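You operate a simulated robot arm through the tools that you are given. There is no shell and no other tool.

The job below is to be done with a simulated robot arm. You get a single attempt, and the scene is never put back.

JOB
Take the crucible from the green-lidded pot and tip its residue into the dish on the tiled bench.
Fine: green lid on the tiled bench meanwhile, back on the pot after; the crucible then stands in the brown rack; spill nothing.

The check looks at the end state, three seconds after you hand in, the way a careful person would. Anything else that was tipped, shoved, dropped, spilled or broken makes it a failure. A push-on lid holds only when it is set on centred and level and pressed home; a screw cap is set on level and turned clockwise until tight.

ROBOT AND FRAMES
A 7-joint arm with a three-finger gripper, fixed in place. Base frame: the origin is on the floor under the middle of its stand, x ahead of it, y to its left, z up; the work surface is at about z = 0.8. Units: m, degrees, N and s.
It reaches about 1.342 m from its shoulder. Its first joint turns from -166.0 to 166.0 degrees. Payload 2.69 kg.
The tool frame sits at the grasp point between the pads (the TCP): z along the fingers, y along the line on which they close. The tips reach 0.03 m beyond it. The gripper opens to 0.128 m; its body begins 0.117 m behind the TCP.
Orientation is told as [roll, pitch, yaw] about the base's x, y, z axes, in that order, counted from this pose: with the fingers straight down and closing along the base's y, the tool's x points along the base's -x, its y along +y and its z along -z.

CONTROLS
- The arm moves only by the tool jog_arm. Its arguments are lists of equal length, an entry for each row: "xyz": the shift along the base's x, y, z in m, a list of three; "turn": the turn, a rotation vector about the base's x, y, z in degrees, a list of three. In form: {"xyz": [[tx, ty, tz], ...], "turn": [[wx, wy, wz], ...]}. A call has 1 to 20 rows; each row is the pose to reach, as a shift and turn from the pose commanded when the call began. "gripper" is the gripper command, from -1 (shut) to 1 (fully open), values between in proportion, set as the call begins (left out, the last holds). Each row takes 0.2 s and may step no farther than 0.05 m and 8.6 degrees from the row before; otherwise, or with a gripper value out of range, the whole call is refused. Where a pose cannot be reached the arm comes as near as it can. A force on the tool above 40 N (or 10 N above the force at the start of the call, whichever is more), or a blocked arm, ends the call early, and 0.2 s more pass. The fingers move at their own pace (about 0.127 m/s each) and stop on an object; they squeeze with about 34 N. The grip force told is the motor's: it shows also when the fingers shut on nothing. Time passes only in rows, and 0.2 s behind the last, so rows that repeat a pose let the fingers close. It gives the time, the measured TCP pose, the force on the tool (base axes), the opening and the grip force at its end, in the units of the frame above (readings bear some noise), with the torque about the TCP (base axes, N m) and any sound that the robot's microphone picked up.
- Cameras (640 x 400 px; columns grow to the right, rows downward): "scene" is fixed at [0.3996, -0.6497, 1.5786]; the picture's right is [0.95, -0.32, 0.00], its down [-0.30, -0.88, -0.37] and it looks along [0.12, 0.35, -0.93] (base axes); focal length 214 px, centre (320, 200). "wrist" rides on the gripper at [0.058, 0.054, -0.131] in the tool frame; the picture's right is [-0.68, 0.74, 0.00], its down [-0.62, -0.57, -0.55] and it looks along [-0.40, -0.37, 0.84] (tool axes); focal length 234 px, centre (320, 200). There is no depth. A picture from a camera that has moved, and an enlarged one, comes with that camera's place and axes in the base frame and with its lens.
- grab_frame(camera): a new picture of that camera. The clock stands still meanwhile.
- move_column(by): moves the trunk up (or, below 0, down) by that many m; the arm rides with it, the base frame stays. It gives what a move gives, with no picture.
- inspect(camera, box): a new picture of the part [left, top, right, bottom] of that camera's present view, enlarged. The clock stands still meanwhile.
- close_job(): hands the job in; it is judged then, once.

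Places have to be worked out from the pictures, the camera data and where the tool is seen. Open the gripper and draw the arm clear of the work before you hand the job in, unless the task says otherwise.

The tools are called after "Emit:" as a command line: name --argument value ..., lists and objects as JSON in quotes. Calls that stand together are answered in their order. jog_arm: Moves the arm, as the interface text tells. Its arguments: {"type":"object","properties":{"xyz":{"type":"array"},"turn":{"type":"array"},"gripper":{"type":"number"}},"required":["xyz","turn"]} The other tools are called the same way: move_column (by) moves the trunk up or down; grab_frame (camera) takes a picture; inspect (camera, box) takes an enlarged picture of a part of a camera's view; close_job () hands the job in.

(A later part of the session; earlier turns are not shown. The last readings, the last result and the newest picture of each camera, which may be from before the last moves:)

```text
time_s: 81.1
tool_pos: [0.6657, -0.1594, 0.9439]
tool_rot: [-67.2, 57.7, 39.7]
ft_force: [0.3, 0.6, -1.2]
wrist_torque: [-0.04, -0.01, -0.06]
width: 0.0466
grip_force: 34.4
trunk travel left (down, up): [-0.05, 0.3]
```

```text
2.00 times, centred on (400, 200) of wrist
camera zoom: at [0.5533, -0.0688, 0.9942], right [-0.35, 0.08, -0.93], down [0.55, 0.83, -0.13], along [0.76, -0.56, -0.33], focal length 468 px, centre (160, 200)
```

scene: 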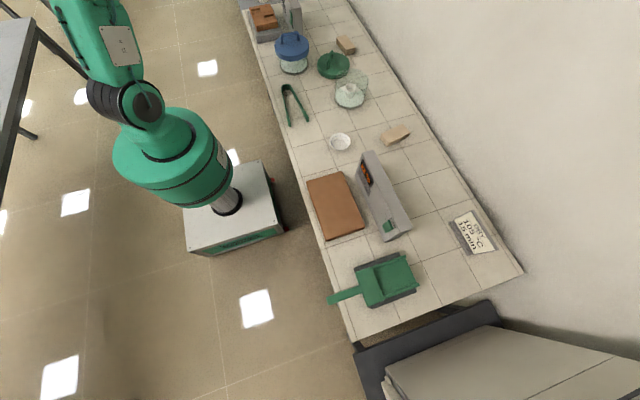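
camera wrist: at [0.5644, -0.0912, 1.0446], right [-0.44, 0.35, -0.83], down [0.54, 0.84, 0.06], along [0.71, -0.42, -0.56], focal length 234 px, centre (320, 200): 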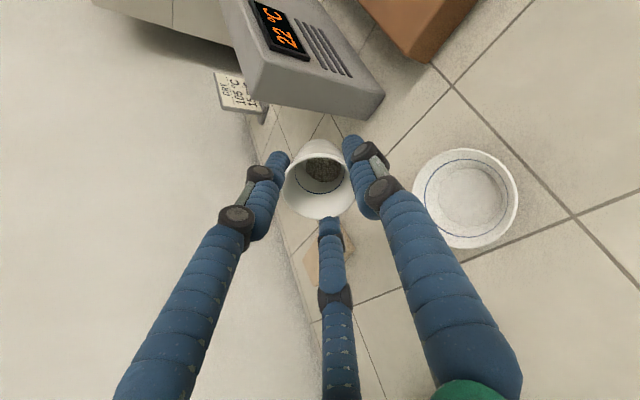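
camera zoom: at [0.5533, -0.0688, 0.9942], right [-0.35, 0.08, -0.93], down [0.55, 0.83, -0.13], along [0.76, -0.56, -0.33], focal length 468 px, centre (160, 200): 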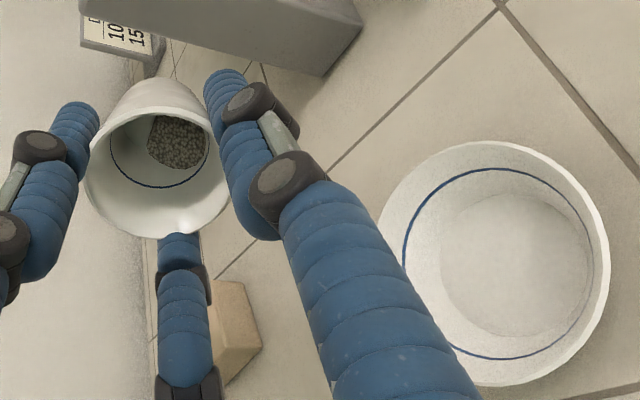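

The grains have begun shifting toward the lip side but none have come out. I'll go on slowly to 88°, keeping the lip low over the dish.

Emit:
jog_arm --xyz '[[0, 0.001, -0.002], [-0.0005, 0.002, -0.005], [-0.001, 0.003, -0.008], [-0.0015, 0.004, -0.011], [-0.0015, 0.004, -0.011], [-0.0015, 0.004, -0.011]]' --turn '[[-2.35, -0.855, 0], [-4.7, -1.71, 0], [-7.05, -2.565, 0], [-9.4, -3.42, 0], [-9.4, -3.42, 0], [-9.4, -3.42, 0]]'

Emit:
inspect --camera "scene" --box '[270, 40, 420, 170]'

Emit:
inspect --camera "wrist" --box '[240, 100, 560, 300]'

```text
time_s: 82.5
tool_pos: [0.6664, -0.155, 0.9328]
tool_rot: [-86.2, 59.9, 23.4]
ft_force: [-0.2, -0.1, -0.1]
wrist_torque: [0.0, 0.02, -0.03]
width: 0.0463
grip_force: 34.1
trunk travel left (down, up): [-0.05, 0.3]
```

```text
3.08 times, centred on (345, 105) of scene
camera zoom: at [0.3996, -0.6497, 1.5786], right [0.95, -0.32, 0.0], down [-0.3, -0.88, -0.37], along [0.12, 0.35, -0.93], focal length 660 px, centre (243, 492)
```

zoom: 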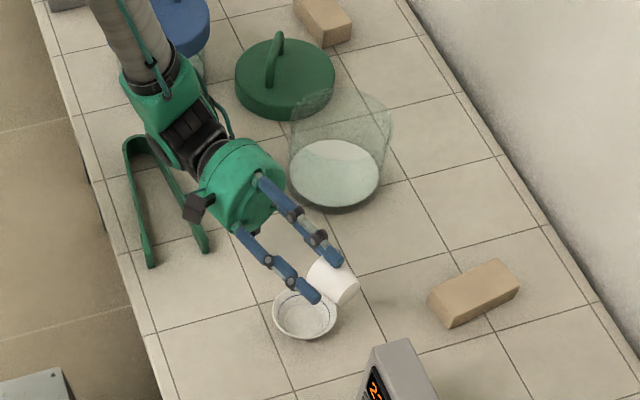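

```text
2.00 times, centred on (400, 200) of wrist
camera zoom: at [0.5496, -0.0582, 0.9603], right [-0.29, -0.07, -0.95], down [0.56, 0.8, -0.23], along [0.78, -0.6, -0.19], focal length 468 px, centre (160, 200)
```

zoom: 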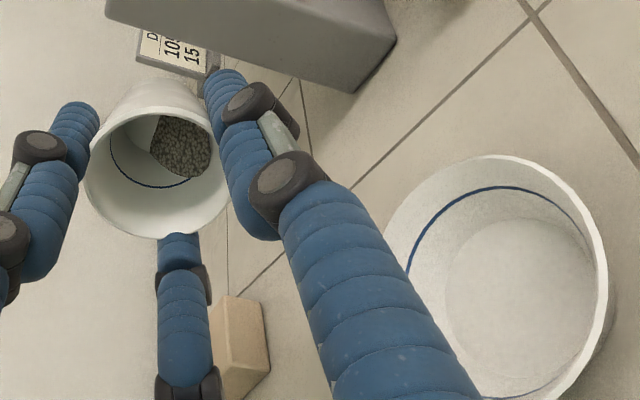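

At 88° the grains lie on the lower wall and none are over the lip yet. I'll go on to 98° in 2.5° steps, rising as the wrist needs.

Emit:
jog_arm --xyz '[[0, 0.001, 0.006], [-0.0005, 0.0015, 0.015], [-0.001, 0.002, 0.024], [-0.0015, 0.003, 0.033], [-0.0015, 0.003, 0.033], [-0.0015, 0.003, 0.033]]' --turn '[[-2.35, -0.855, 0], [-4.7, -1.71, 0], [-7.05, -2.565, 0], [-9.4, -3.42, 0], [-9.4, -3.42, 0], [-9.4, -3.42, 0]]'

Emit:
inspect --camera "scene" --box '[270, 40, 420, 170]'

Emit:
inspect --camera "wrist" --box '[240, 100, 560, 300]'

```text
time_s: 83.9
tool_pos: [0.6644, -0.1515, 0.9661]
tool_rot: [-105.8, 59.1, 6.5]
ft_force: [-0.1, 0.2, -0.4]
wrist_torque: [0.05, -0.02, 0.03]
width: 0.0463
grip_force: 33.9
trunk travel left (down, up): [-0.05, 0.3]
```

```text
3.08 times, centred on (345, 105) of scene
camera zoom: at [0.3996, -0.6497, 1.5786], right [0.95, -0.32, 0.0], down [-0.3, -0.88, -0.37], along [0.12, 0.35, -0.93], focal length 660 px, centre (243, 492)
```

zoom: 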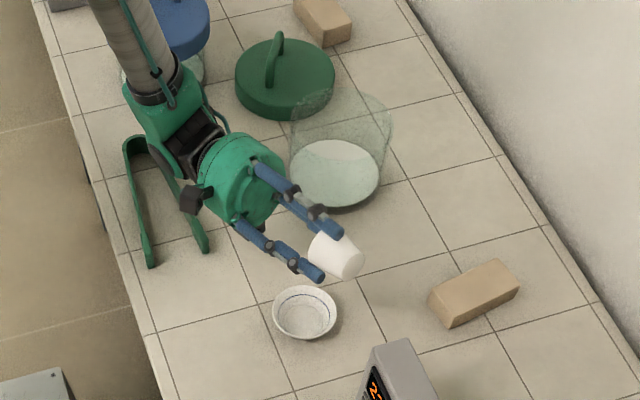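

```text
2.00 times, centred on (400, 200) of wrist
camera zoom: at [0.5482, -0.0525, 0.9709], right [-0.23, -0.23, -0.95], down [0.58, 0.75, -0.32], along [0.78, -0.62, -0.04], focal length 468 px, centre (160, 200)
```

zoom: 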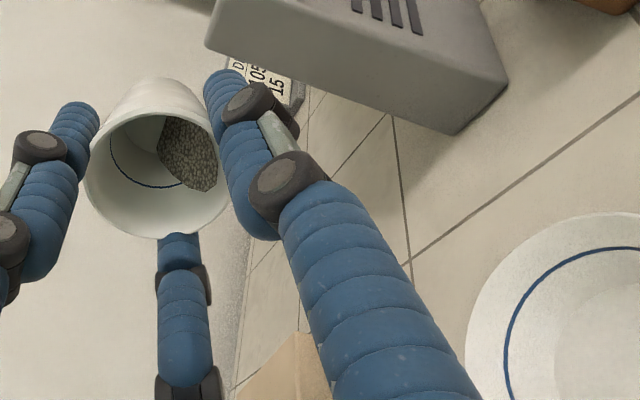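

The grain mass is now near the lip at 98°. I'll continue in small 2° steps to 104°, keeping the lip over the dish interior.

Emit:
jog_arm --xyz '[[-0.001, 0.0025, 0.009], [-0.002, 0.005, 0.018], [-0.003, 0.007, 0.027], [-0.003, 0.007, 0.027], [-0.003, 0.007, 0.027]]' --turn '[[-1.88, -0.684, 0], [-3.76, -1.368, 0], [-5.64, -2.052, 0], [-5.64, -2.052, 0], [-5.64, -2.052, 0]]'

Emit:
inspect --camera "scene" --box '[290, 70, 410, 170]'

Emit:
inspect --camera "wrist" --box '[240, 100, 400, 260]'

```text
time_s: 85.1
tool_pos: [0.6602, -0.1446, 0.9941]
tool_rot: [-116.6, 57.1, -2.7]
ft_force: [-0.1, -0.4, -0.5]
wrist_torque: [0.02, -0.01, -0.02]
width: 0.0465
grip_force: 33.6
trunk travel left (down, up): [-0.05, 0.3]
```

```text
4.00 times, centred on (350, 120) of scene
camera zoom: at [0.3996, -0.6497, 1.5786], right [0.95, -0.32, 0.0], down [-0.3, -0.88, -0.37], along [0.12, 0.35, -0.93], focal length 858 px, centre (200, 520)
```

zoom: 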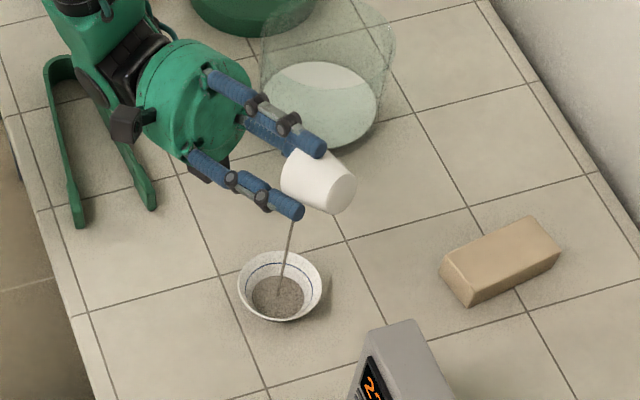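

```text
2.50 times, centred on (320, 180) of wrist
camera zoom: at [0.5449, -0.0453, 0.9846], right [-0.2, -0.32, -0.93], down [0.59, 0.72, -0.38], along [0.78, -0.62, 0.04], focal length 585 px, centre (320, 250)
```

zoom: 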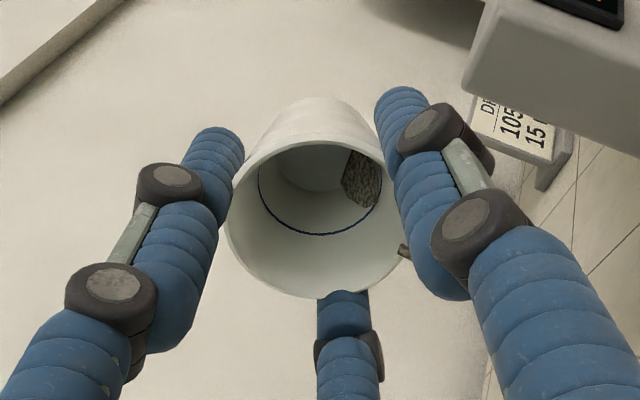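

A thin stream is falling into the middle of the dish. I'll hold still while it flows, then check.

Emit:
jog_arm --xyz '[[0, 0, 0], [0, 0, 0], [0, 0, 0], [0, 0, 0], [0, 0, 0]]' --turn '[[0, 0, 0], [0, 0, 0], [0, 0, 0], [0, 0, 0], [0, 0, 0]]'

Emit:
inspect --camera "scene" --box '[290, 70, 410, 170]'

Emit:
inspect --camera "wrist" --box '[240, 100, 400, 260]'

```text
time_s: 86.3
tool_pos: [0.6612, -0.1456, 0.9943]
tool_rot: [-116.6, 57.1, -2.8]
ft_force: [-0.4, -0.6, -0.7]
wrist_torque: [0.05, 0.0, 0.03]
width: 0.046
grip_force: 33.9
trunk travel left (down, up): [-0.05, 0.3]
```

```text
4.00 times, centred on (350, 120) of scene
camera zoom: at [0.3996, -0.6497, 1.5786], right [0.95, -0.32, 0.0], down [-0.3, -0.88, -0.37], along [0.12, 0.35, -0.93], focal length 858 px, centre (200, 520)
```

zoom: 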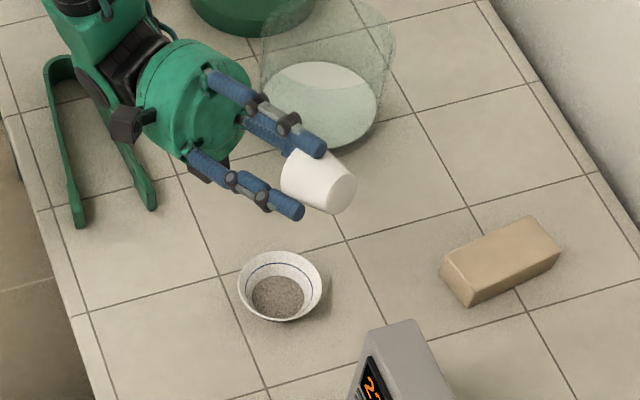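

```text
2.50 times, centred on (320, 180) of wrist
camera zoom: at [0.5449, -0.0453, 0.9846], right [-0.2, -0.32, -0.93], down [0.59, 0.72, -0.38], along [0.78, -0.62, 0.04], focal length 585 px, centre (320, 250)
```

zoom: 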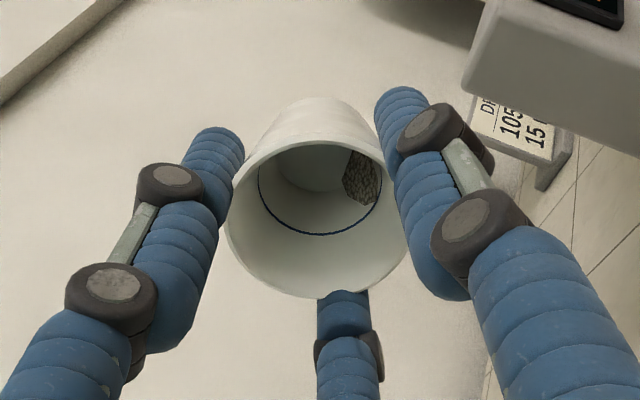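

The flow stopped at 104° with some residue left, and the dish has caught everything so far. I'll tilt 4° further and hold.

Emit:
jog_arm --xyz '[[0, 0.0007, 0.011], [-0.0005, 0.0015, 0.022], [-0.0005, 0.0015, 0.022], [-0.0005, 0.0015, 0.022], [-0.0005, 0.0015, 0.022], [-0.0005, 0.0015, 0.022], [-0.0005, 0.0015, 0.022]]' --turn '[[-1.88, -0.684, 0], [-3.76, -1.368, 0], [-3.76, -1.368, 0], [-3.76, -1.368, 0], [-3.76, -1.368, 0], [-3.76, -1.368, 0], [-3.76, -1.368, 0]]'

Emit:
inspect --camera "scene" --box '[290, 70, 410, 170]'

Emit:
inspect --camera "wrist" --box '[240, 100, 400, 260]'

```text
time_s: 87.9
tool_pos: [0.66, -0.1443, 1.0136]
tool_rot: [-123.0, 55.4, -8.1]
ft_force: [0.6, -0.2, 0.0]
wrist_torque: [0.02, -0.02, -0.01]
width: 0.0462
grip_force: 34.3
trunk travel left (down, up): [-0.05, 0.3]
```

```text
4.00 times, centred on (350, 120) of scene
camera zoom: at [0.3996, -0.6497, 1.5786], right [0.95, -0.32, 0.0], down [-0.3, -0.88, -0.37], along [0.12, 0.35, -0.93], focal length 858 px, centre (200, 520)
```

zoom: 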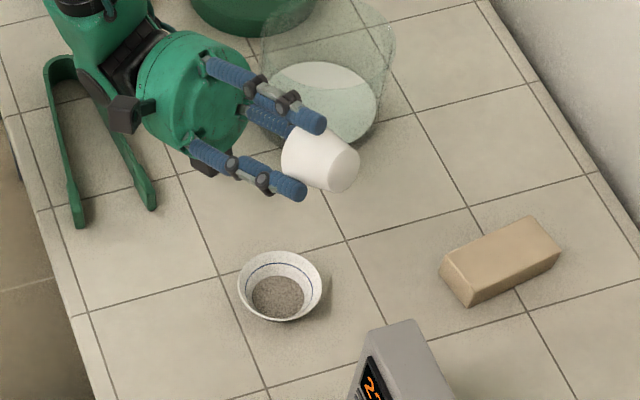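

```text
2.50 times, centred on (320, 180) of wrist
camera zoom: at [0.5446, -0.0448, 0.9961], right [-0.18, -0.38, -0.91], down [0.6, 0.69, -0.41], along [0.78, -0.61, 0.1], focal length 585 px, centre (320, 250)
```

zoom: 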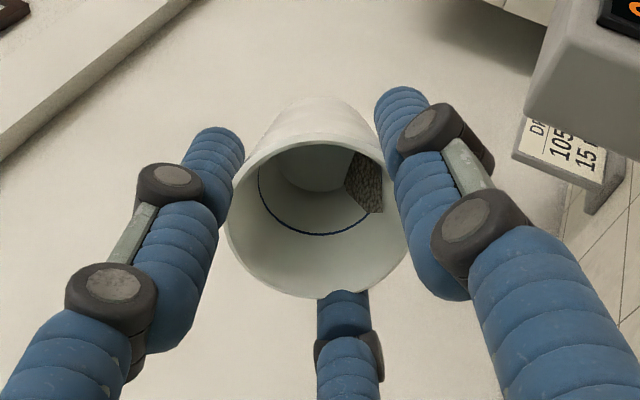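

A little more came out and some remains. I'll continue with another 5° and hold.

Emit:
jog_arm --xyz '[[-0.0003, 0.001, 0.012], [-0.0007, 0.002, 0.024], [-0.0007, 0.002, 0.024], [-0.0007, 0.002, 0.024], [-0.0007, 0.002, 0.024], [-0.0007, 0.002, 0.024]]' --turn '[[-2.35, -0.855, 0], [-4.7, -1.71, 0], [-4.7, -1.71, 0], [-4.7, -1.71, 0], [-4.7, -1.71, 0], [-4.7, -1.71, 0]]'

Emit:
inspect --camera "scene" --box '[290, 70, 410, 170]'

Emit:
inspect --camera "wrist" --box '[240, 100, 400, 260]'

```text
time_s: 89.3
tool_pos: [0.6594, -0.1401, 1.0397]
tool_rot: [-130.3, 52.8, -14.0]
ft_force: [0.0, -0.9, -0.3]
wrist_torque: [0.04, -0.02, -0.02]
width: 0.0462
grip_force: 33.8
trunk travel left (down, up): [-0.05, 0.3]
```

```text
4.00 times, centred on (350, 120) of scene
camera zoom: at [0.3996, -0.6497, 1.5786], right [0.95, -0.32, 0.0], down [-0.3, -0.88, -0.37], along [0.12, 0.35, -0.93], focal length 858 px, centre (200, 520)
```

zoom: 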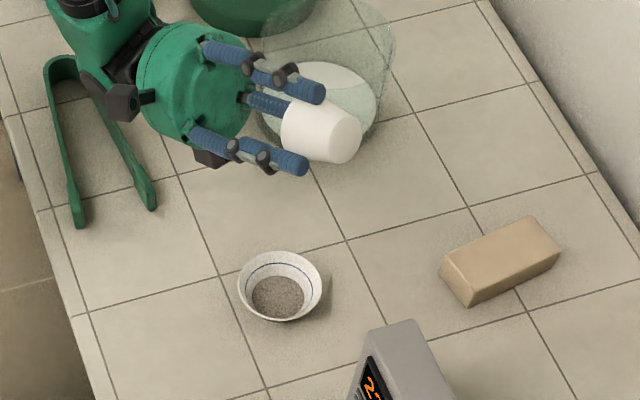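

```text
2.50 times, centred on (320, 180) of wrist
camera zoom: at [0.5441, -0.0437, 1.0091], right [-0.15, -0.45, -0.88], down [0.61, 0.66, -0.44], along [0.78, -0.6, 0.18], focal length 585 px, centre (320, 250)
```

zoom: 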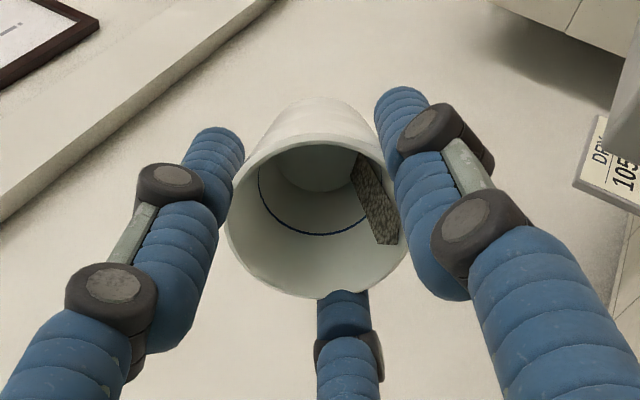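

There's a thin layer of residue still near the lip at 113°. I'll go to 118° and hold.

Emit:
jog_arm --xyz '[[-0.0003, 0.0008, 0.011], [-0.0006, 0.0015, 0.022], [-0.0006, 0.0015, 0.022], [-0.0006, 0.0015, 0.022], [-0.0006, 0.0015, 0.022], [-0.0006, 0.0015, 0.022]]' --turn '[[-2.35, -0.855, 0], [-4.7, -1.71, 0], [-4.7, -1.71, 0], [-4.7, -1.71, 0], [-4.7, -1.71, 0], [-4.7, -1.71, 0]]'

Emit:
inspect --camera "scene" --box '[290, 70, 410, 170]'

Emit:
inspect --camera "wrist" --box '[240, 100, 400, 260]'

```text
time_s: 90.7
tool_pos: [0.659, -0.1391, 1.0611]
tool_rot: [-136.7, 49.8, -19.0]
ft_force: [-1.2, -0.6, -0.3]
wrist_torque: [0.02, 0.0, 0.0]
width: 0.0461
grip_force: 33.9
trunk travel left (down, up): [-0.05, 0.3]
```

```text
4.00 times, centred on (350, 120) of scene
camera zoom: at [0.3996, -0.6497, 1.5786], right [0.95, -0.32, 0.0], down [-0.3, -0.88, -0.37], along [0.12, 0.35, -0.93], focal length 858 px, centre (200, 520)
```

zoom: 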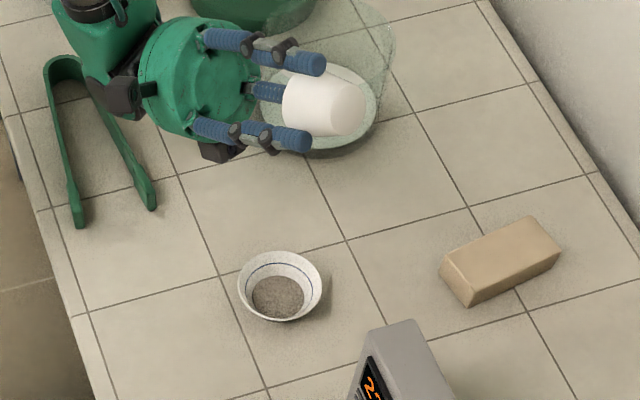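

```text
2.50 times, centred on (320, 180) of wrist
camera zoom: at [0.545, -0.0455, 1.0201], right [-0.13, -0.52, -0.84], down [0.62, 0.62, -0.48], along [0.77, -0.59, 0.25], focal length 585 px, centre (320, 250)
```

zoom: 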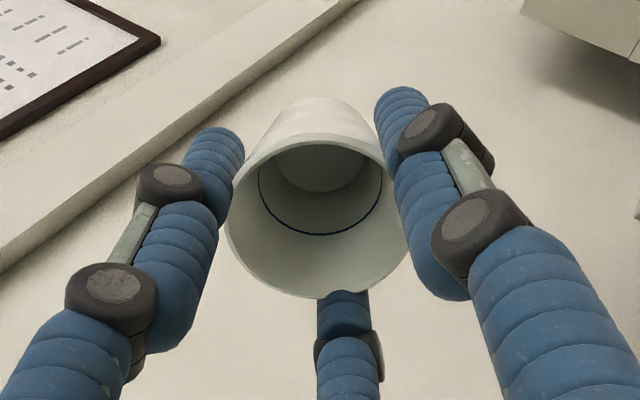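

The crucible now looks empty at 118°. I'll inspect the dish surroundings closely and tilt slightly more to shake out any last trace.

Emit:
jog_arm --xyz '[[0, 0.0005, 0.01], [-0.0004, 0.001, 0.02], [-0.0004, 0.001, 0.02], [-0.0004, 0.001, 0.02], [-0.0004, 0.001, 0.02]]' --turn '[[-2.35, -0.855, 0], [-4.7, -1.71, 0], [-4.7, -1.71, 0], [-4.7, -1.71, 0], [-4.7, -1.71, 0]]'

Emit:
inspect --camera "scene" --box '[320, 120, 360, 160]'

Emit:
inspect --camera "wrist" --box '[240, 100, 400, 260]'

```text
time_s: 91.9
tool_pos: [0.6575, -0.1392, 1.0816]
tool_rot: [-142.4, 46.5, -23.1]
ft_force: [0.6, -0.4, 0.3]
wrist_torque: [0.01, 0.01, 0.04]
width: 0.0461
grip_force: 33.6
trunk travel left (down, up): [-0.05, 0.3]
```

```text
10.00 times, centred on (340, 140) of scene
camera zoom: at [0.3996, -0.6497, 1.5786], right [0.95, -0.32, 0.0], down [-0.3, -0.88, -0.37], along [0.12, 0.35, -0.93], focal length 2145 px, centre (120, 800)
```

zoom: 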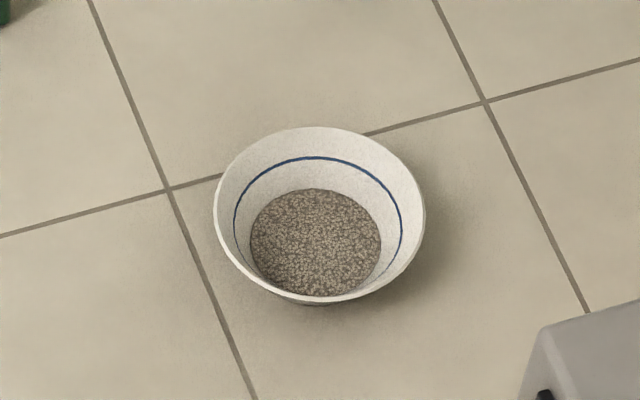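

```text
2.50 times, centred on (320, 180) of wrist
camera zoom: at [0.5455, -0.0492, 1.0294], right [-0.1, -0.59, -0.8], down [0.64, 0.58, -0.51], along [0.76, -0.56, 0.32], focal length 585 px, centre (320, 250)
```

zoom: 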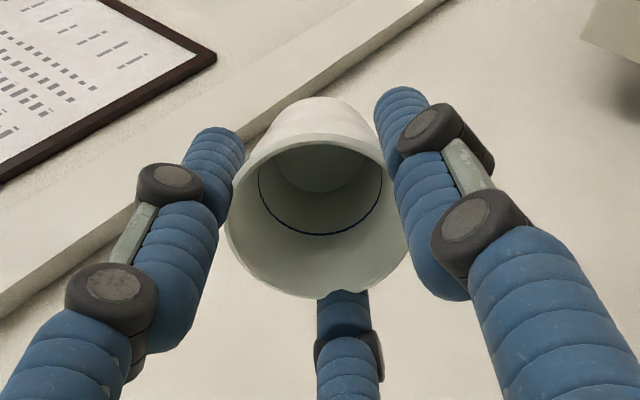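

The crucible is empty, the residue is all in the dish, and the bench around it is clean. I'll rotate back upright while rising.

Emit:
jog_arm --xyz '[[0, 0, 0.01], [0, 0, 0.02], [0, 0, 0.03], [0, 0, 0.04], [0, 0, 0.05], [0, 0, 0.06], [0, 0, 0.07], [0, 0, 0.08], [0, 0, 0.09], [0, 0, 0.1], [0, 0, 0.1], [0, 0, 0.1], [0, 0, 0.1], [0, 0, 0.1], [0, 0, 0.1], [0, 0, 0.1]]' --turn '[[7.71, 2.81, 0], [15.42, 5.61, 0], [23.12, 8.42, 0], [30.83, 11.22, 0], [38.54, 14.03, 0], [46.25, 16.83, 0], [53.95, 19.64, 0], [61.66, 22.44, 0], [69.37, 25.25, 0], [77.08, 28.05, 0], [84.79, 30.86, 0], [92.49, 33.66, 0], [100.2, 36.47, 0], [107.9, 39.27, 0], [115.6, 42.08, 0], [115.6, 42.08, 0]]'

Emit:
grab_frame --camera "wrist"

```text
time_s: 95.3
tool_pos: [0.66, -0.1396, 1.182]
tool_rot: [-0.1, -0.1, 79.9]
ft_force: [0.4, 1.0, -1.2]
wrist_torque: [0.03, 0.04, -0.01]
width: 0.0466
grip_force: 33.5
trunk travel left (down, up): [-0.05, 0.3]
```

```text
taken
camera wrist: at [0.5959, -0.1871, 1.3118], right [-0.61, 0.79, 0.0], down [0.66, 0.51, 0.55], along [0.44, 0.33, -0.84], focal length 234 px, centre (320, 200)
```

wrist: 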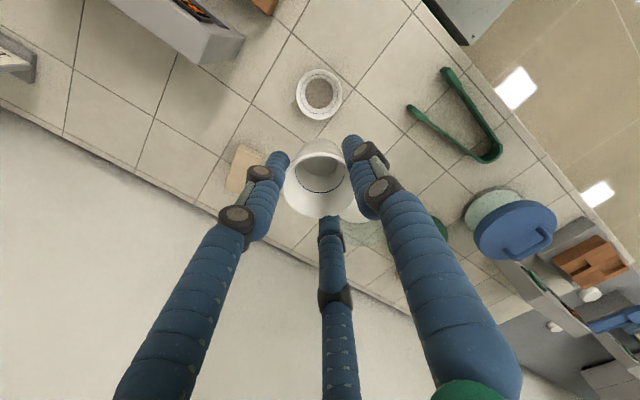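

The hand is upright with the empty crucible. I'll carry it to the rack at z of about 1.18 while turning yaw back to 0.

Emit:
jog_arm --xyz '[[-0.004, 0.025, 0], [-0.01, 0.065, 0], [-0.017, 0.11, 0], [-0.024, 0.155, 0], [-0.031, 0.2, 0], [-0.038, 0.245, 0], [-0.045, 0.29, 0], [-0.052, 0.335, 0], [-0.059, 0.38, 0], [-0.066, 0.425, 0], [-0.073, 0.47, 0], [-0.08, 0.515, 0], [-0.087, 0.56, 0], [-0.094, 0.605, 0], [-0.101, 0.65, 0], [-0.108, 0.695, 0], [-0.115, 0.74, 0], [-0.122, 0.785, 0], [-0.13, 0.82, 0], [-0.13, 0.82, 0]]' --turn '[[0, 0, -3], [0, 0, -7], [0, 0, -11.5], [0, 0, -16], [0, 0, -20.5], [0, 0, -25], [0, 0, -29.5], [0, 0, -34], [0, 0, -38.5], [0, 0, -43], [0, 0, -47.5], [0, 0, -52], [0, 0, -56.5], [0, 0, -61], [0, 0, -65.5], [0, 0, -70], [0, 0, -74.5], [0, 0, -78], [0, 0, -80], [0, 0, -80]]'

Emit:
jog_arm --xyz '[[-0.006, 0.03, 0], [-0.012, 0.06, -0.01], [-0.016, 0.09, -0.03], [-0.016, 0.095, -0.06], [-0.016, 0.095, -0.1], [-0.016, 0.095, -0.13], [-0.016, 0.095, -0.15], [-0.016, 0.095, -0.15]]' --turn '[[0, 0, 0], [0, 0, 0], [0, 0, 0], [0, 0, 0], [0, 0, 0], [0, 0, 0], [0, 0, 0], [0, 0, 0]]'

Emit:
grab_frame --camera "wrist"

Emit:
inspect --camera "wrist" --box '[220, 60, 420, 220]'

```text
time_s: 99.5
tool_pos: [0.5263, 0.68, 1.18]
tool_rot: [-0.1, 0.0, -0.2]
ft_force: [0.3, 0.6, -0.8]
wrist_torque: [-0.07, 0.01, 0.02]
width: 0.0461
grip_force: 34.1
trunk travel left (down, up): [-0.05, 0.3]
```

```text
time_s: 101.3
tool_pos: [0.5152, 0.7763, 1.0318]
tool_rot: [-0.1, 0.0, -0.1]
ft_force: [-1.1, -0.7, -0.4]
wrist_torque: [0.03, -0.01, 0.02]
width: 0.0462
grip_force: 33.6
trunk travel left (down, up): [-0.05, 0.3]
```

```text
taken
camera wrist: at [0.4565, 0.8316, 1.1621], right [0.68, 0.74, 0.0], down [0.61, -0.57, 0.55], along [0.4, -0.37, -0.84], focal length 234 px, centre (320, 200)
```

wrist: 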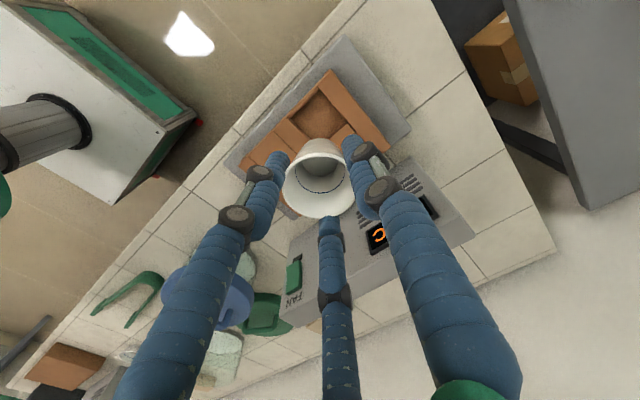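

```text
2.50 times, centred on (320, 140) of wrist
camera zoom: at [0.4565, 0.8316, 1.1621], right [0.68, 0.74, 0.0], down [0.61, -0.57, 0.55], along [0.4, -0.37, -0.84], focal length 585 px, centre (320, 350)
```

zoom: 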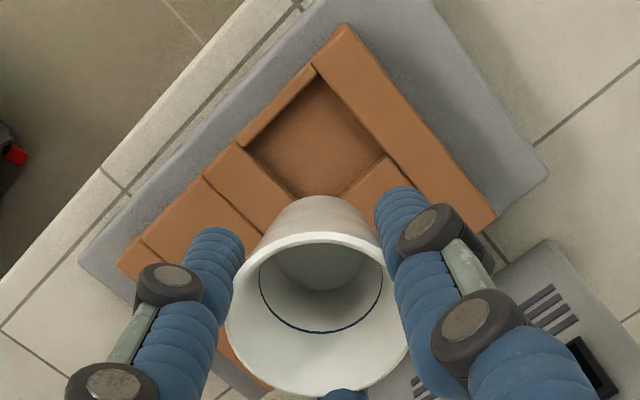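

The recess centre appears at about (0.510, 0.777), so I'll shift about 4 mm in −x and come down to z of about 0.955 to recheck alignment.

Emit:
jog_arm --xyz '[[-0.0045, 0.001, -0.015], [-0.0045, 0.001, -0.035], [-0.0045, 0.001, -0.055], [-0.0045, 0.001, -0.07], [-0.0045, 0.001, -0.077], [-0.0045, 0.001, -0.077]]' --turn '[[0, 0, 0], [0, 0, 0], [0, 0, 0], [0, 0, 0], [0, 0, 0], [0, 0, 0]]'

Emit:
inspect --camera "wrist" --box '[220, 60, 420, 220]'

Emit:
inspect --camera "scene" --box '[230, 0, 310, 50]'

```text
time_s: 102.7
tool_pos: [0.5076, 0.7764, 0.9535]
tool_rot: [0.0, 0.0, -0.1]
ft_force: [-0.4, -0.5, -0.6]
wrist_torque: [0.0, 0.01, -0.01]
width: 0.0463
grip_force: 33.9
trunk travel left (down, up): [-0.05, 0.3]
```

```text
2.50 times, centred on (320, 140) of wrist
camera zoom: at [0.4502, 0.8312, 1.0837], right [0.68, 0.74, 0.0], down [0.61, -0.57, 0.55], along [0.4, -0.37, -0.84], focal length 585 px, centre (320, 350)
```

zoom: 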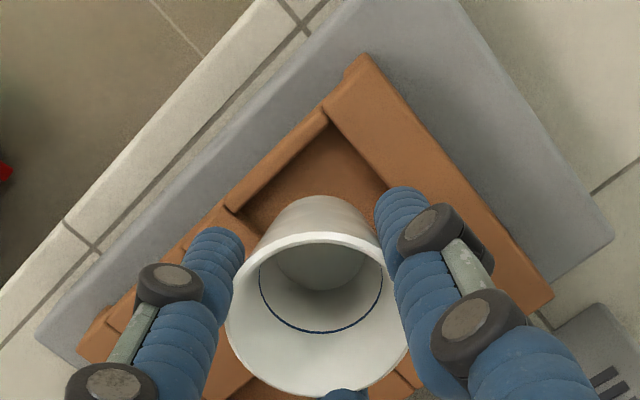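

```text
8.00 times, centred on (270, 25) of scene
camera zoom: at [0.3996, -0.6497, 1.5786], right [0.95, -0.32, 0.0], down [-0.3, -0.88, -0.37], along [0.12, 0.35, -0.93], focal length 1716 px, centre (720, 1600)
```

zoom: 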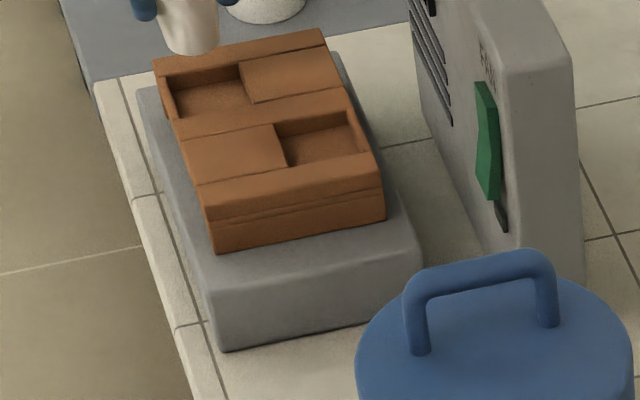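

Both views show the crucible over recess B within a couple of millimetres. I'll lower to z of about 0.926, then creep down.

Emit:
jog_arm --xyz '[[0, 0.002, -0.007], [0, 0.002, -0.014], [0, 0.002, -0.021], [0, 0.002, -0.027], [0, 0.002, -0.027]]' --turn '[[0, 0, 0], [0, 0, 0], [0, 0, 0], [0, 0, 0], [0, 0, 0]]'

Emit:
inspect --camera "scene" --box '[230, 0, 310, 50]'

Emit:
inspect --camera "wrist" --box '[220, 60, 420, 220]'

```text
time_s: 103.9
tool_pos: [0.5091, 0.7789, 0.9269]
tool_rot: [-0.1, 0.0, -0.1]
ft_force: [-0.9, -0.5, -0.6]
wrist_torque: [-0.03, 0.02, -0.04]
width: 0.0463
grip_force: 33.9
trunk travel left (down, up): [-0.05, 0.3]
```

```text
8.00 times, centred on (270, 25) of scene
camera zoom: at [0.3996, -0.6497, 1.5786], right [0.95, -0.32, 0.0], down [-0.3, -0.88, -0.37], along [0.12, 0.35, -0.93], focal length 1716 px, centre (720, 1600)
```

zoom: 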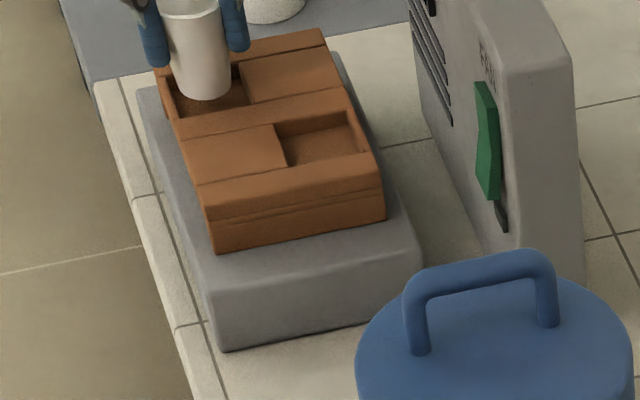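

```text
2.50 times, centred on (320, 140) of wrist
camera zoom: at [0.4514, 0.8338, 1.0574], right [0.68, 0.74, 0.0], down [0.61, -0.57, 0.55], along [0.4, -0.37, -0.84], focal length 585 px, centre (320, 350)
```

zoom: 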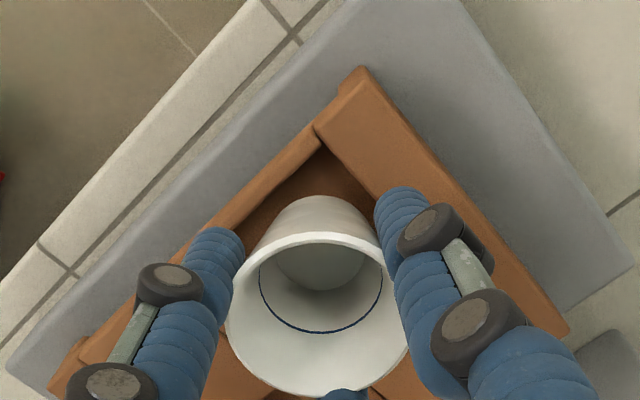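

The crucible bottom is entering the recess area. I'll zoom in more to judge side clearance before going lower.

Emit:
inspect --camera "scene" --box '[246, 0, 276, 20]'

```text
16.00 times, centred on (261, 10) of scene
camera zoom: at [0.3996, -0.6497, 1.5786], right [0.95, -0.32, 0.0], down [-0.3, -0.88, -0.37], along [0.12, 0.35, -0.93], focal length 3432 px, centre (1264, 3240)
```

zoom: 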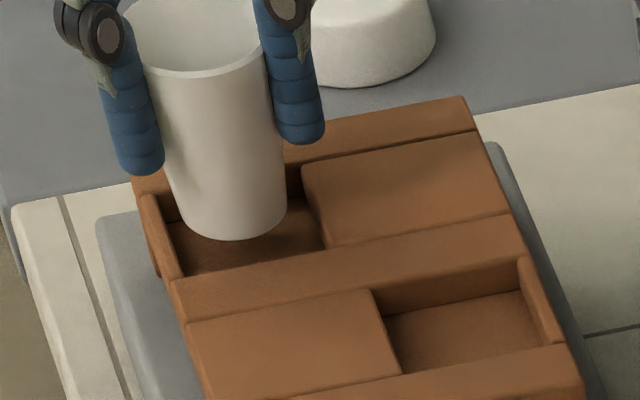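

The crucible is centred in the recess to about 2 mm, with roughly 1 cm left to go. I'll creep down.

Emit:
jog_arm --xyz '[[0.001, 0, -0.003], [0.0015, 0, -0.006]]' --turn '[[0, 0, 0], [0, 0, 0]]'

Emit:
jog_arm --xyz '[[0, 0, -0.0015]]' --turn '[[0, 0, 0]]'

Emit:
jog_arm --xyz '[[0, 0, -0.0015]]' --turn '[[0, 0, 0]]'

Emit:
inspect --camera "scene" --box '[246, 0, 276, 20]'

```text
time_s: 104.5
tool_pos: [0.5102, 0.7788, 0.9215]
tool_rot: [-0.1, 0.0, -0.1]
ft_force: [0.4, 0.0, -1.2]
wrist_torque: [-0.01, 0.04, -0.01]
width: 0.046
grip_force: 34.4
trunk travel left (down, up): [-0.05, 0.3]
```

```text
time_s: 104.9
tool_pos: [0.5108, 0.7789, 0.9201]
tool_rot: [-0.1, 0.0, -0.1]
ft_force: [0.7, -0.7, -0.7]
wrist_torque: [0.0, 0.02, 0.02]
width: 0.0462
grip_force: 34.1
trunk travel left (down, up): [-0.05, 0.3]
```

```text
time_s: 105.3
tool_pos: [0.5088, 0.7794, 0.9193]
tool_rot: [-0.1, 0.0, -0.1]
ft_force: [0.0, -0.2, -1.4]
wrist_torque: [-0.02, -0.04, -0.03]
width: 0.046
grip_force: 34.1
trunk travel left (down, up): [-0.05, 0.3]
```

```text
16.00 times, centred on (261, 10) of scene
camera zoom: at [0.3996, -0.6497, 1.5786], right [0.95, -0.32, 0.0], down [-0.3, -0.88, -0.37], along [0.12, 0.35, -0.93], focal length 3432 px, centre (1264, 3240)
```

zoom: 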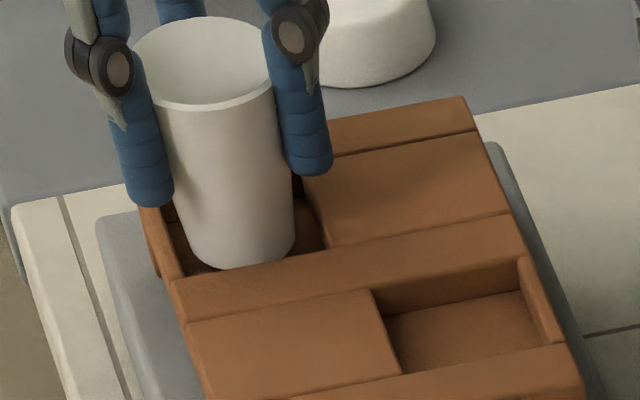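

The crucible bottom is now inside the recess and not yet touching the floor. I'll keep creeping down.

Emit:
jog_arm --xyz '[[0, 0, -0.0015]]' --turn '[[0, 0, 0]]'

Emit:
jog_arm --xyz '[[0, 0, -0.0015]]' --turn '[[0, 0, 0]]'

Emit:
jog_arm --xyz '[[0, 0, -0.0015]]' --turn '[[0, 0, 0]]'

```text
time_s: 105.7
tool_pos: [0.5099, 0.7786, 0.9158]
tool_rot: [0.0, -0.1, -0.2]
ft_force: [0.0, -0.3, -0.8]
wrist_torque: [0.0, -0.03, 0.01]
width: 0.0462
grip_force: 33.8
trunk travel left (down, up): [-0.05, 0.3]
```

```text
time_s: 106.1
tool_pos: [0.5098, 0.779, 0.9161]
tool_rot: [0.0, -0.1, -0.1]
ft_force: [-0.1, -0.6, 4.2]
wrist_torque: [-0.11, -0.04, 0.05]
width: 0.046
grip_force: 33.7
trunk travel left (down, up): [-0.05, 0.3]
```

```text
time_s: 106.5
tool_pos: [0.511, 0.7788, 0.915]
tool_rot: [0.0, -0.1, -0.1]
ft_force: [-0.1, -4.4, 12.1]
wrist_torque: [-0.35, -0.03, -0.05]
width: 0.0462
grip_force: 34.0
trunk travel left (down, up): [-0.05, 0.3]
```

The crucible is seated on the recess floor (contact at z of about 0.9155). I'll ease off 1.5 mm, open the fingers moderately, and check.

Emit:
jog_arm --xyz '[[0, 0, 0.001], [0, 0, 0.0018]]' --turn '[[0, 0, 0], [0, 0, 0]]'

Emit:
jog_arm --xyz '[[0, 0, 0], [0, 0, 0], [0, 0, 0]]' --turn '[[0, 0, 0], [0, 0, 0], [0, 0, 0]]' --gripper 0.1

Emit:
inspect --camera "scene" --box '[246, 0, 276, 20]'

Emit:
inspect --camera "wrist" --box '[220, 60, 420, 220]'

```text
time_s: 107.1
tool_pos: [0.5086, 0.7788, 0.9146]
tool_rot: [0.0, 0.1, -0.1]
ft_force: [0.7, 2.2, 8.9]
wrist_torque: [0.03, -0.1, 0.01]
width: 0.0461
grip_force: 34.1
trunk travel left (down, up): [-0.05, 0.3]
```

```text
time_s: 107.9
tool_pos: [0.5108, 0.7781, 0.9148]
tool_rot: [-0.1, -0.1, -0.1]
ft_force: [-0.9, 0.6, 0.3]
wrist_torque: [-0.03, 0.01, -0.01]
width: 0.0702
grip_force: 0.0
trunk travel left (down, up): [-0.05, 0.3]
```

```text
16.00 times, centred on (261, 10) of scene
camera zoom: at [0.3996, -0.6497, 1.5786], right [0.95, -0.32, 0.0], down [-0.3, -0.88, -0.37], along [0.12, 0.35, -0.93], focal length 3432 px, centre (1264, 3240)
```

zoom: 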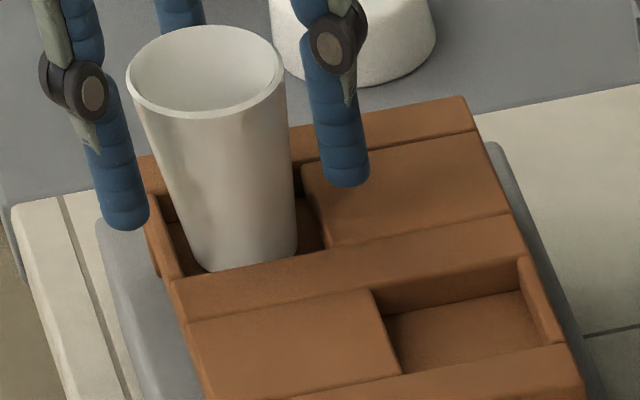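

```text
2.50 times, centred on (320, 140) of wrist
camera zoom: at [0.4521, 0.8334, 1.0454], right [0.68, 0.74, 0.0], down [0.61, -0.57, 0.55], along [0.4, -0.37, -0.84], focal length 585 px, centre (320, 350)
```

zoom: 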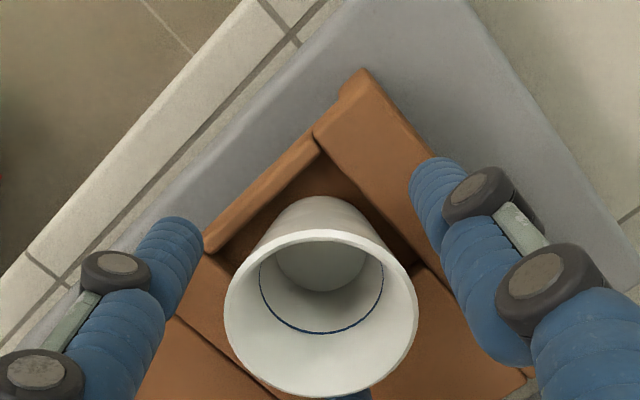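

The crucible stands upright in the recess with the fingers clear. I'll retreat straight up.

Emit:
jog_arm --xyz '[[0, 0, 0.01], [0, 0, 0.025], [0, 0, 0.045], [0, 0, 0.075], [0, 0, 0.11], [0, 0, 0.15], [0, 0, 0.19], [0, 0, 0.23], [0, 0, 0.23]]' --turn '[[0, 0, 0], [0, 0, 0], [0, 0, 0], [0, 0, 0], [0, 0, 0], [0, 0, 0], [0, 0, 0], [0, 0, 0], [0, 0, 0]]'

Emit:
inspect --camera "wrist" --box '[220, 60, 420, 220]'

Emit:
inspect --camera "scene" --box '[230, 0, 310, 50]'

```text
time_s: 109.9
tool_pos: [0.509, 0.7799, 1.1463]
tool_rot: [-0.1, 0.0, -0.1]
ft_force: [0.2, 0.3, 1.9]
wrist_torque: [0.01, 0.02, -0.02]
width: 0.0704
grip_force: 0.1
trunk travel left (down, up): [-0.05, 0.3]
```

```text
2.50 times, centred on (320, 140) of wrist
camera zoom: at [0.4514, 0.8347, 1.2766], right [0.68, 0.74, 0.0], down [0.61, -0.57, 0.55], along [0.4, -0.37, -0.84], focal length 585 px, centre (320, 350)
```

zoom: 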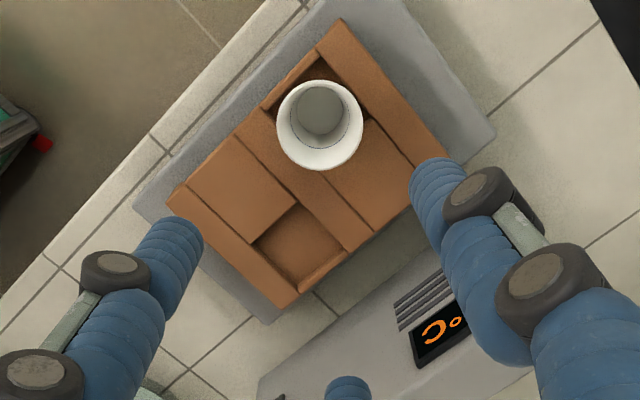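

```text
8.00 times, centred on (270, 25) of scene
camera zoom: at [0.3996, -0.6497, 1.5786], right [0.95, -0.32, 0.0], down [-0.3, -0.88, -0.37], along [0.12, 0.35, -0.93], focal length 1716 px, centre (720, 1600)
```

zoom: 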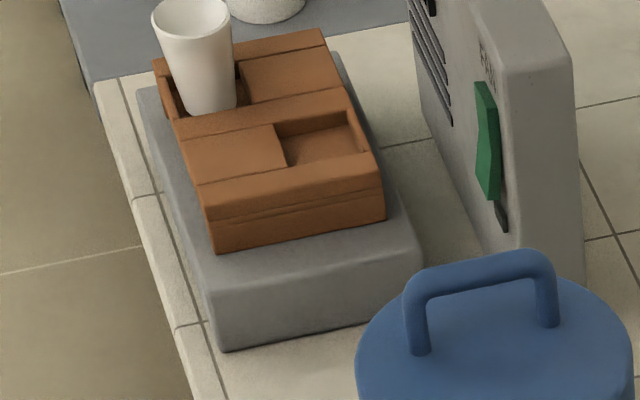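

The crucible stands upright in the rack. Next I'll return to above the lid, to the same pose I released it from, with the fingers half open.

Emit:
jog_arm --xyz '[[0.022, -0.037, 0], [0.044, -0.074, 0], [0.066, -0.111, 0], [0.088, -0.148, 0], [0.11, -0.185, 0], [0.132, -0.222, 0], [0.154, -0.259, 0], [0.176, -0.296, 0], [0.198, -0.333, 0], [0.22, -0.37, 0], [0.242, -0.407, 0], [0.264, -0.44, -0.02], [0.269, -0.449, -0.06], [0.269, -0.449, -0.086], [0.269, -0.449, -0.086]]' --turn '[[0, 0, 0], [0, 0, 0], [0, 0, 0], [0, 0, 0], [0, 0, 0], [0, 0, 0], [0, 0, 0], [0, 0, 0], [0, 0, 0], [0, 0, 0], [0, 0, 0], [0, 0, -1], [0, 0, -1.9], [0, 0, -1.9], [0, 0, -1.9]]' --gripper 0

Emit:
jog_arm --xyz '[[0, 0, 0]]' --turn '[[0, 0, 0]]'

Emit:
jog_arm --xyz '[[0, 0, 0]]' --turn '[[0, 0, 0]]'

Emit:
grab_frame --camera "wrist"

Emit:
inspect --camera "scene" --box '[260, 0, 420, 110]'

```text
time_s: 113.1
tool_pos: [0.7803, 0.3292, 1.0593]
tool_rot: [-0.1, 0.0, -2.0]
ft_force: [0.6, -0.2, -1.0]
wrist_torque: [-0.02, 0.02, 0.0]
width: 0.064
grip_force: 0.0
trunk travel left (down, up): [-0.05, 0.3]
```

```text
time_s: 113.5
tool_pos: [0.7791, 0.328, 1.0594]
tool_rot: [-0.2, 0.0, -2.0]
ft_force: [-0.1, -0.9, 0.3]
wrist_torque: [-0.04, -0.03, -0.05]
width: 0.0638
grip_force: 0.0
trunk travel left (down, up): [-0.05, 0.3]
```

```text
time_s: 113.9
tool_pos: [0.7796, 0.3288, 1.0597]
tool_rot: [0.0, -0.1, -2.0]
ft_force: [-0.3, 0.4, -0.5]
wrist_torque: [-0.01, -0.02, 0.01]
width: 0.0637
grip_force: 0.1
trunk travel left (down, up): [-0.05, 0.3]
```

```text
taken
camera wrist: at [0.7239, 0.385, 1.19], right [0.7, 0.71, 0.0], down [0.6, -0.59, 0.55], along [0.39, -0.39, -0.84], focal length 234 px, centre (320, 200)
```

wrist: 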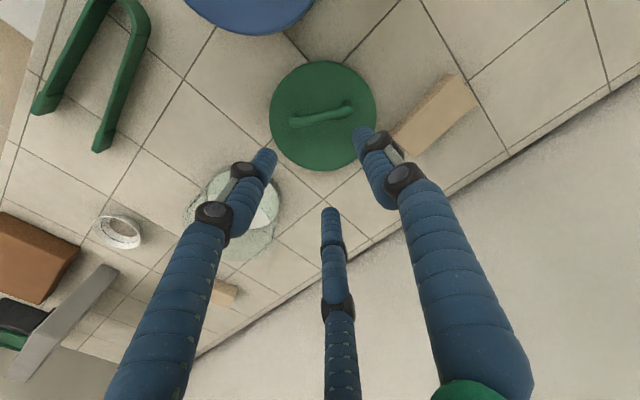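

```text
3.64 times, centred on (340, 55) of scene
camera zoom: at [0.3996, -0.6497, 1.5786], right [0.95, -0.32, 0.0], down [-0.3, -0.88, -0.37], along [0.12, 0.35, -0.93], focal length 780 px, centre (247, 727)
```

zoom: 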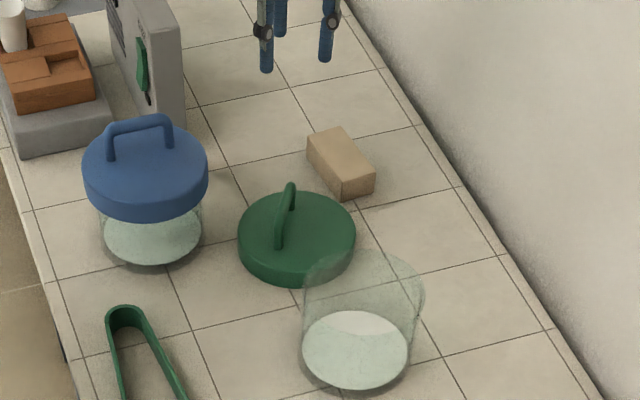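

My average position is about 2–3 mm off the release pose. I'll correct that and descend onto the handle at TCP z of about 0.862.

Emit:
jog_arm --xyz '[[-0.0018, 0.0022, -0.03], [-0.0018, 0.0022, -0.07], [-0.0018, 0.0022, -0.11], [-0.0018, 0.0022, -0.145], [-0.0018, 0.0022, -0.17], [-0.0018, 0.0022, -0.187], [-0.0018, 0.0022, -0.196], [-0.0018, 0.0022, -0.196]]' --turn '[[0, 0, 0], [0, 0, 0], [0, 0, 0], [0, 0, 0], [0, 0, 0], [0, 0, 0], [0, 0, 0], [0, 0, 0]]'

Emit:
inspect --camera "wrist" --box '[240, 110, 400, 250]'

Emit:
inspect --camera "scene" --box '[300, 20, 380, 80]'

```text
time_s: 115.7
tool_pos: [0.7772, 0.3316, 0.8635]
tool_rot: [-0.1, 0.0, -1.9]
ft_force: [-0.1, -0.2, 0.0]
wrist_torque: [0.01, 0.02, -0.02]
width: 0.0638
grip_force: 0.1
trunk travel left (down, up): [-0.05, 0.3]
```

```text
2.86 times, centred on (320, 180) of wrist
camera zoom: at [0.7217, 0.3887, 0.9937], right [0.7, 0.71, 0.0], down [0.6, -0.59, 0.55], along [0.39, -0.39, -0.84], focal length 669 px, centre (320, 257)
```

zoom: 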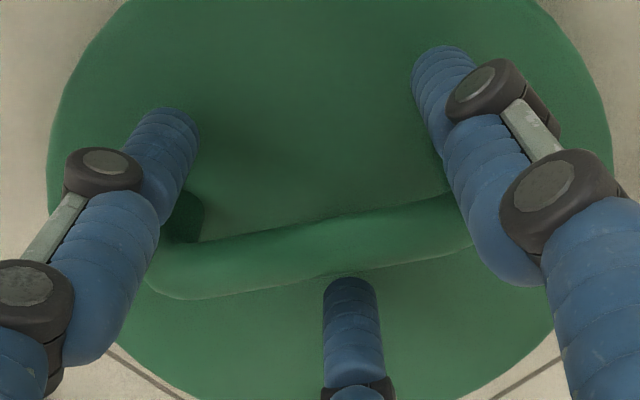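

```text
6.67 times, centred on (340, 50) of scene
camera zoom: at [0.3996, -0.6497, 1.5786], right [0.95, -0.32, 0.0], down [-0.3, -0.88, -0.37], along [0.12, 0.35, -0.93], focal length 1430 px, centre (187, 1200)
```

zoom: 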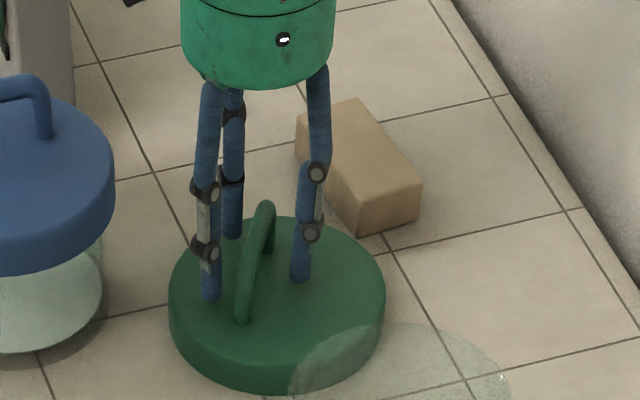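

The fingers straddle the handle the same way as before with no contact. I'll close the grip and lift 1 cm to check.

Emit:
jog_arm --xyz '[[0, 0, 0], [0, 0, 0], [0, 0, 0], [0, 0, 0]]' --turn '[[0, 0, 0], [0, 0, 0], [0, 0, 0], [0, 0, 0]]' --gripper -1

Emit:
jog_arm --xyz '[[0, 0, 0.003], [0, 0, 0.007], [0, 0, 0.012], [0, 0, 0.018], [0, 0, 0.018]]' --turn '[[0, 0, 0], [0, 0, 0], [0, 0, 0], [0, 0, 0], [0, 0, 0]]'

Emit:
inspect --camera "wrist" --box '[240, 110, 400, 250]'

Emit:
inspect --camera "scene" --box '[300, 20, 380, 80]'

```text
time_s: 116.7
tool_pos: [0.7782, 0.3329, 0.8627]
tool_rot: [0.0, 0.0, -2.0]
ft_force: [0.3, 0.2, -0.6]
wrist_torque: [0.1, -0.01, 0.01]
width: 0.021
grip_force: 33.9
trunk travel left (down, up): [-0.05, 0.3]
```

```text
time_s: 117.9
tool_pos: [0.7765, 0.3311, 0.8821]
tool_rot: [0.0, -0.1, -2.0]
ft_force: [-0.3, -0.3, -1.9]
wrist_torque: [-0.01, 0.03, 0.04]
width: 0.0213
grip_force: 33.7
trunk travel left (down, up): [-0.05, 0.3]
```

```text
2.86 times, centred on (320, 180) of wrist
camera zoom: at [0.7214, 0.3878, 1.0127], right [0.7, 0.71, 0.0], down [0.6, -0.59, 0.55], along [0.39, -0.39, -0.84], focal length 669 px, centre (320, 257)
```

zoom: 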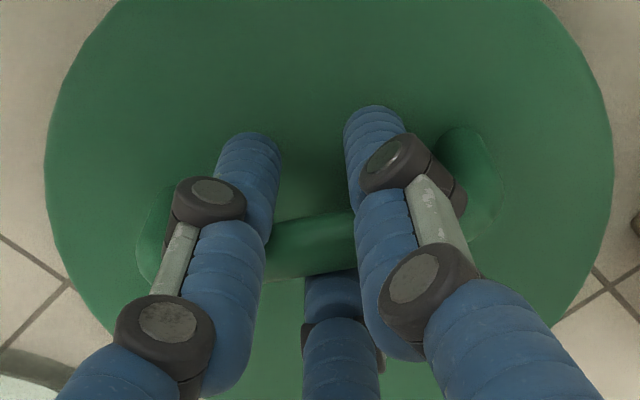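

```text
6.67 times, centred on (340, 50) of scene
camera zoom: at [0.3996, -0.6497, 1.5786], right [0.95, -0.32, 0.0], down [-0.3, -0.88, -0.37], along [0.12, 0.35, -0.93], focal length 1430 px, centre (187, 1200)
```

zoom: 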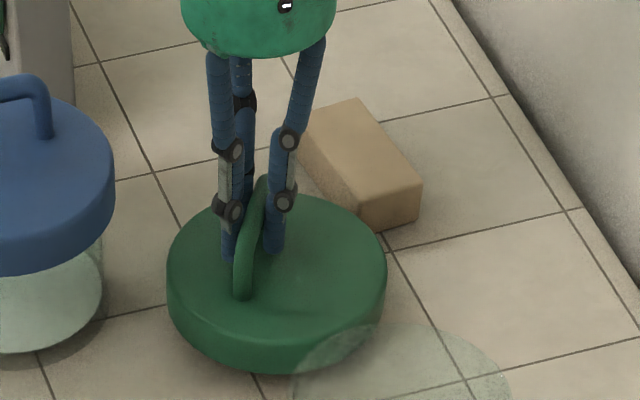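

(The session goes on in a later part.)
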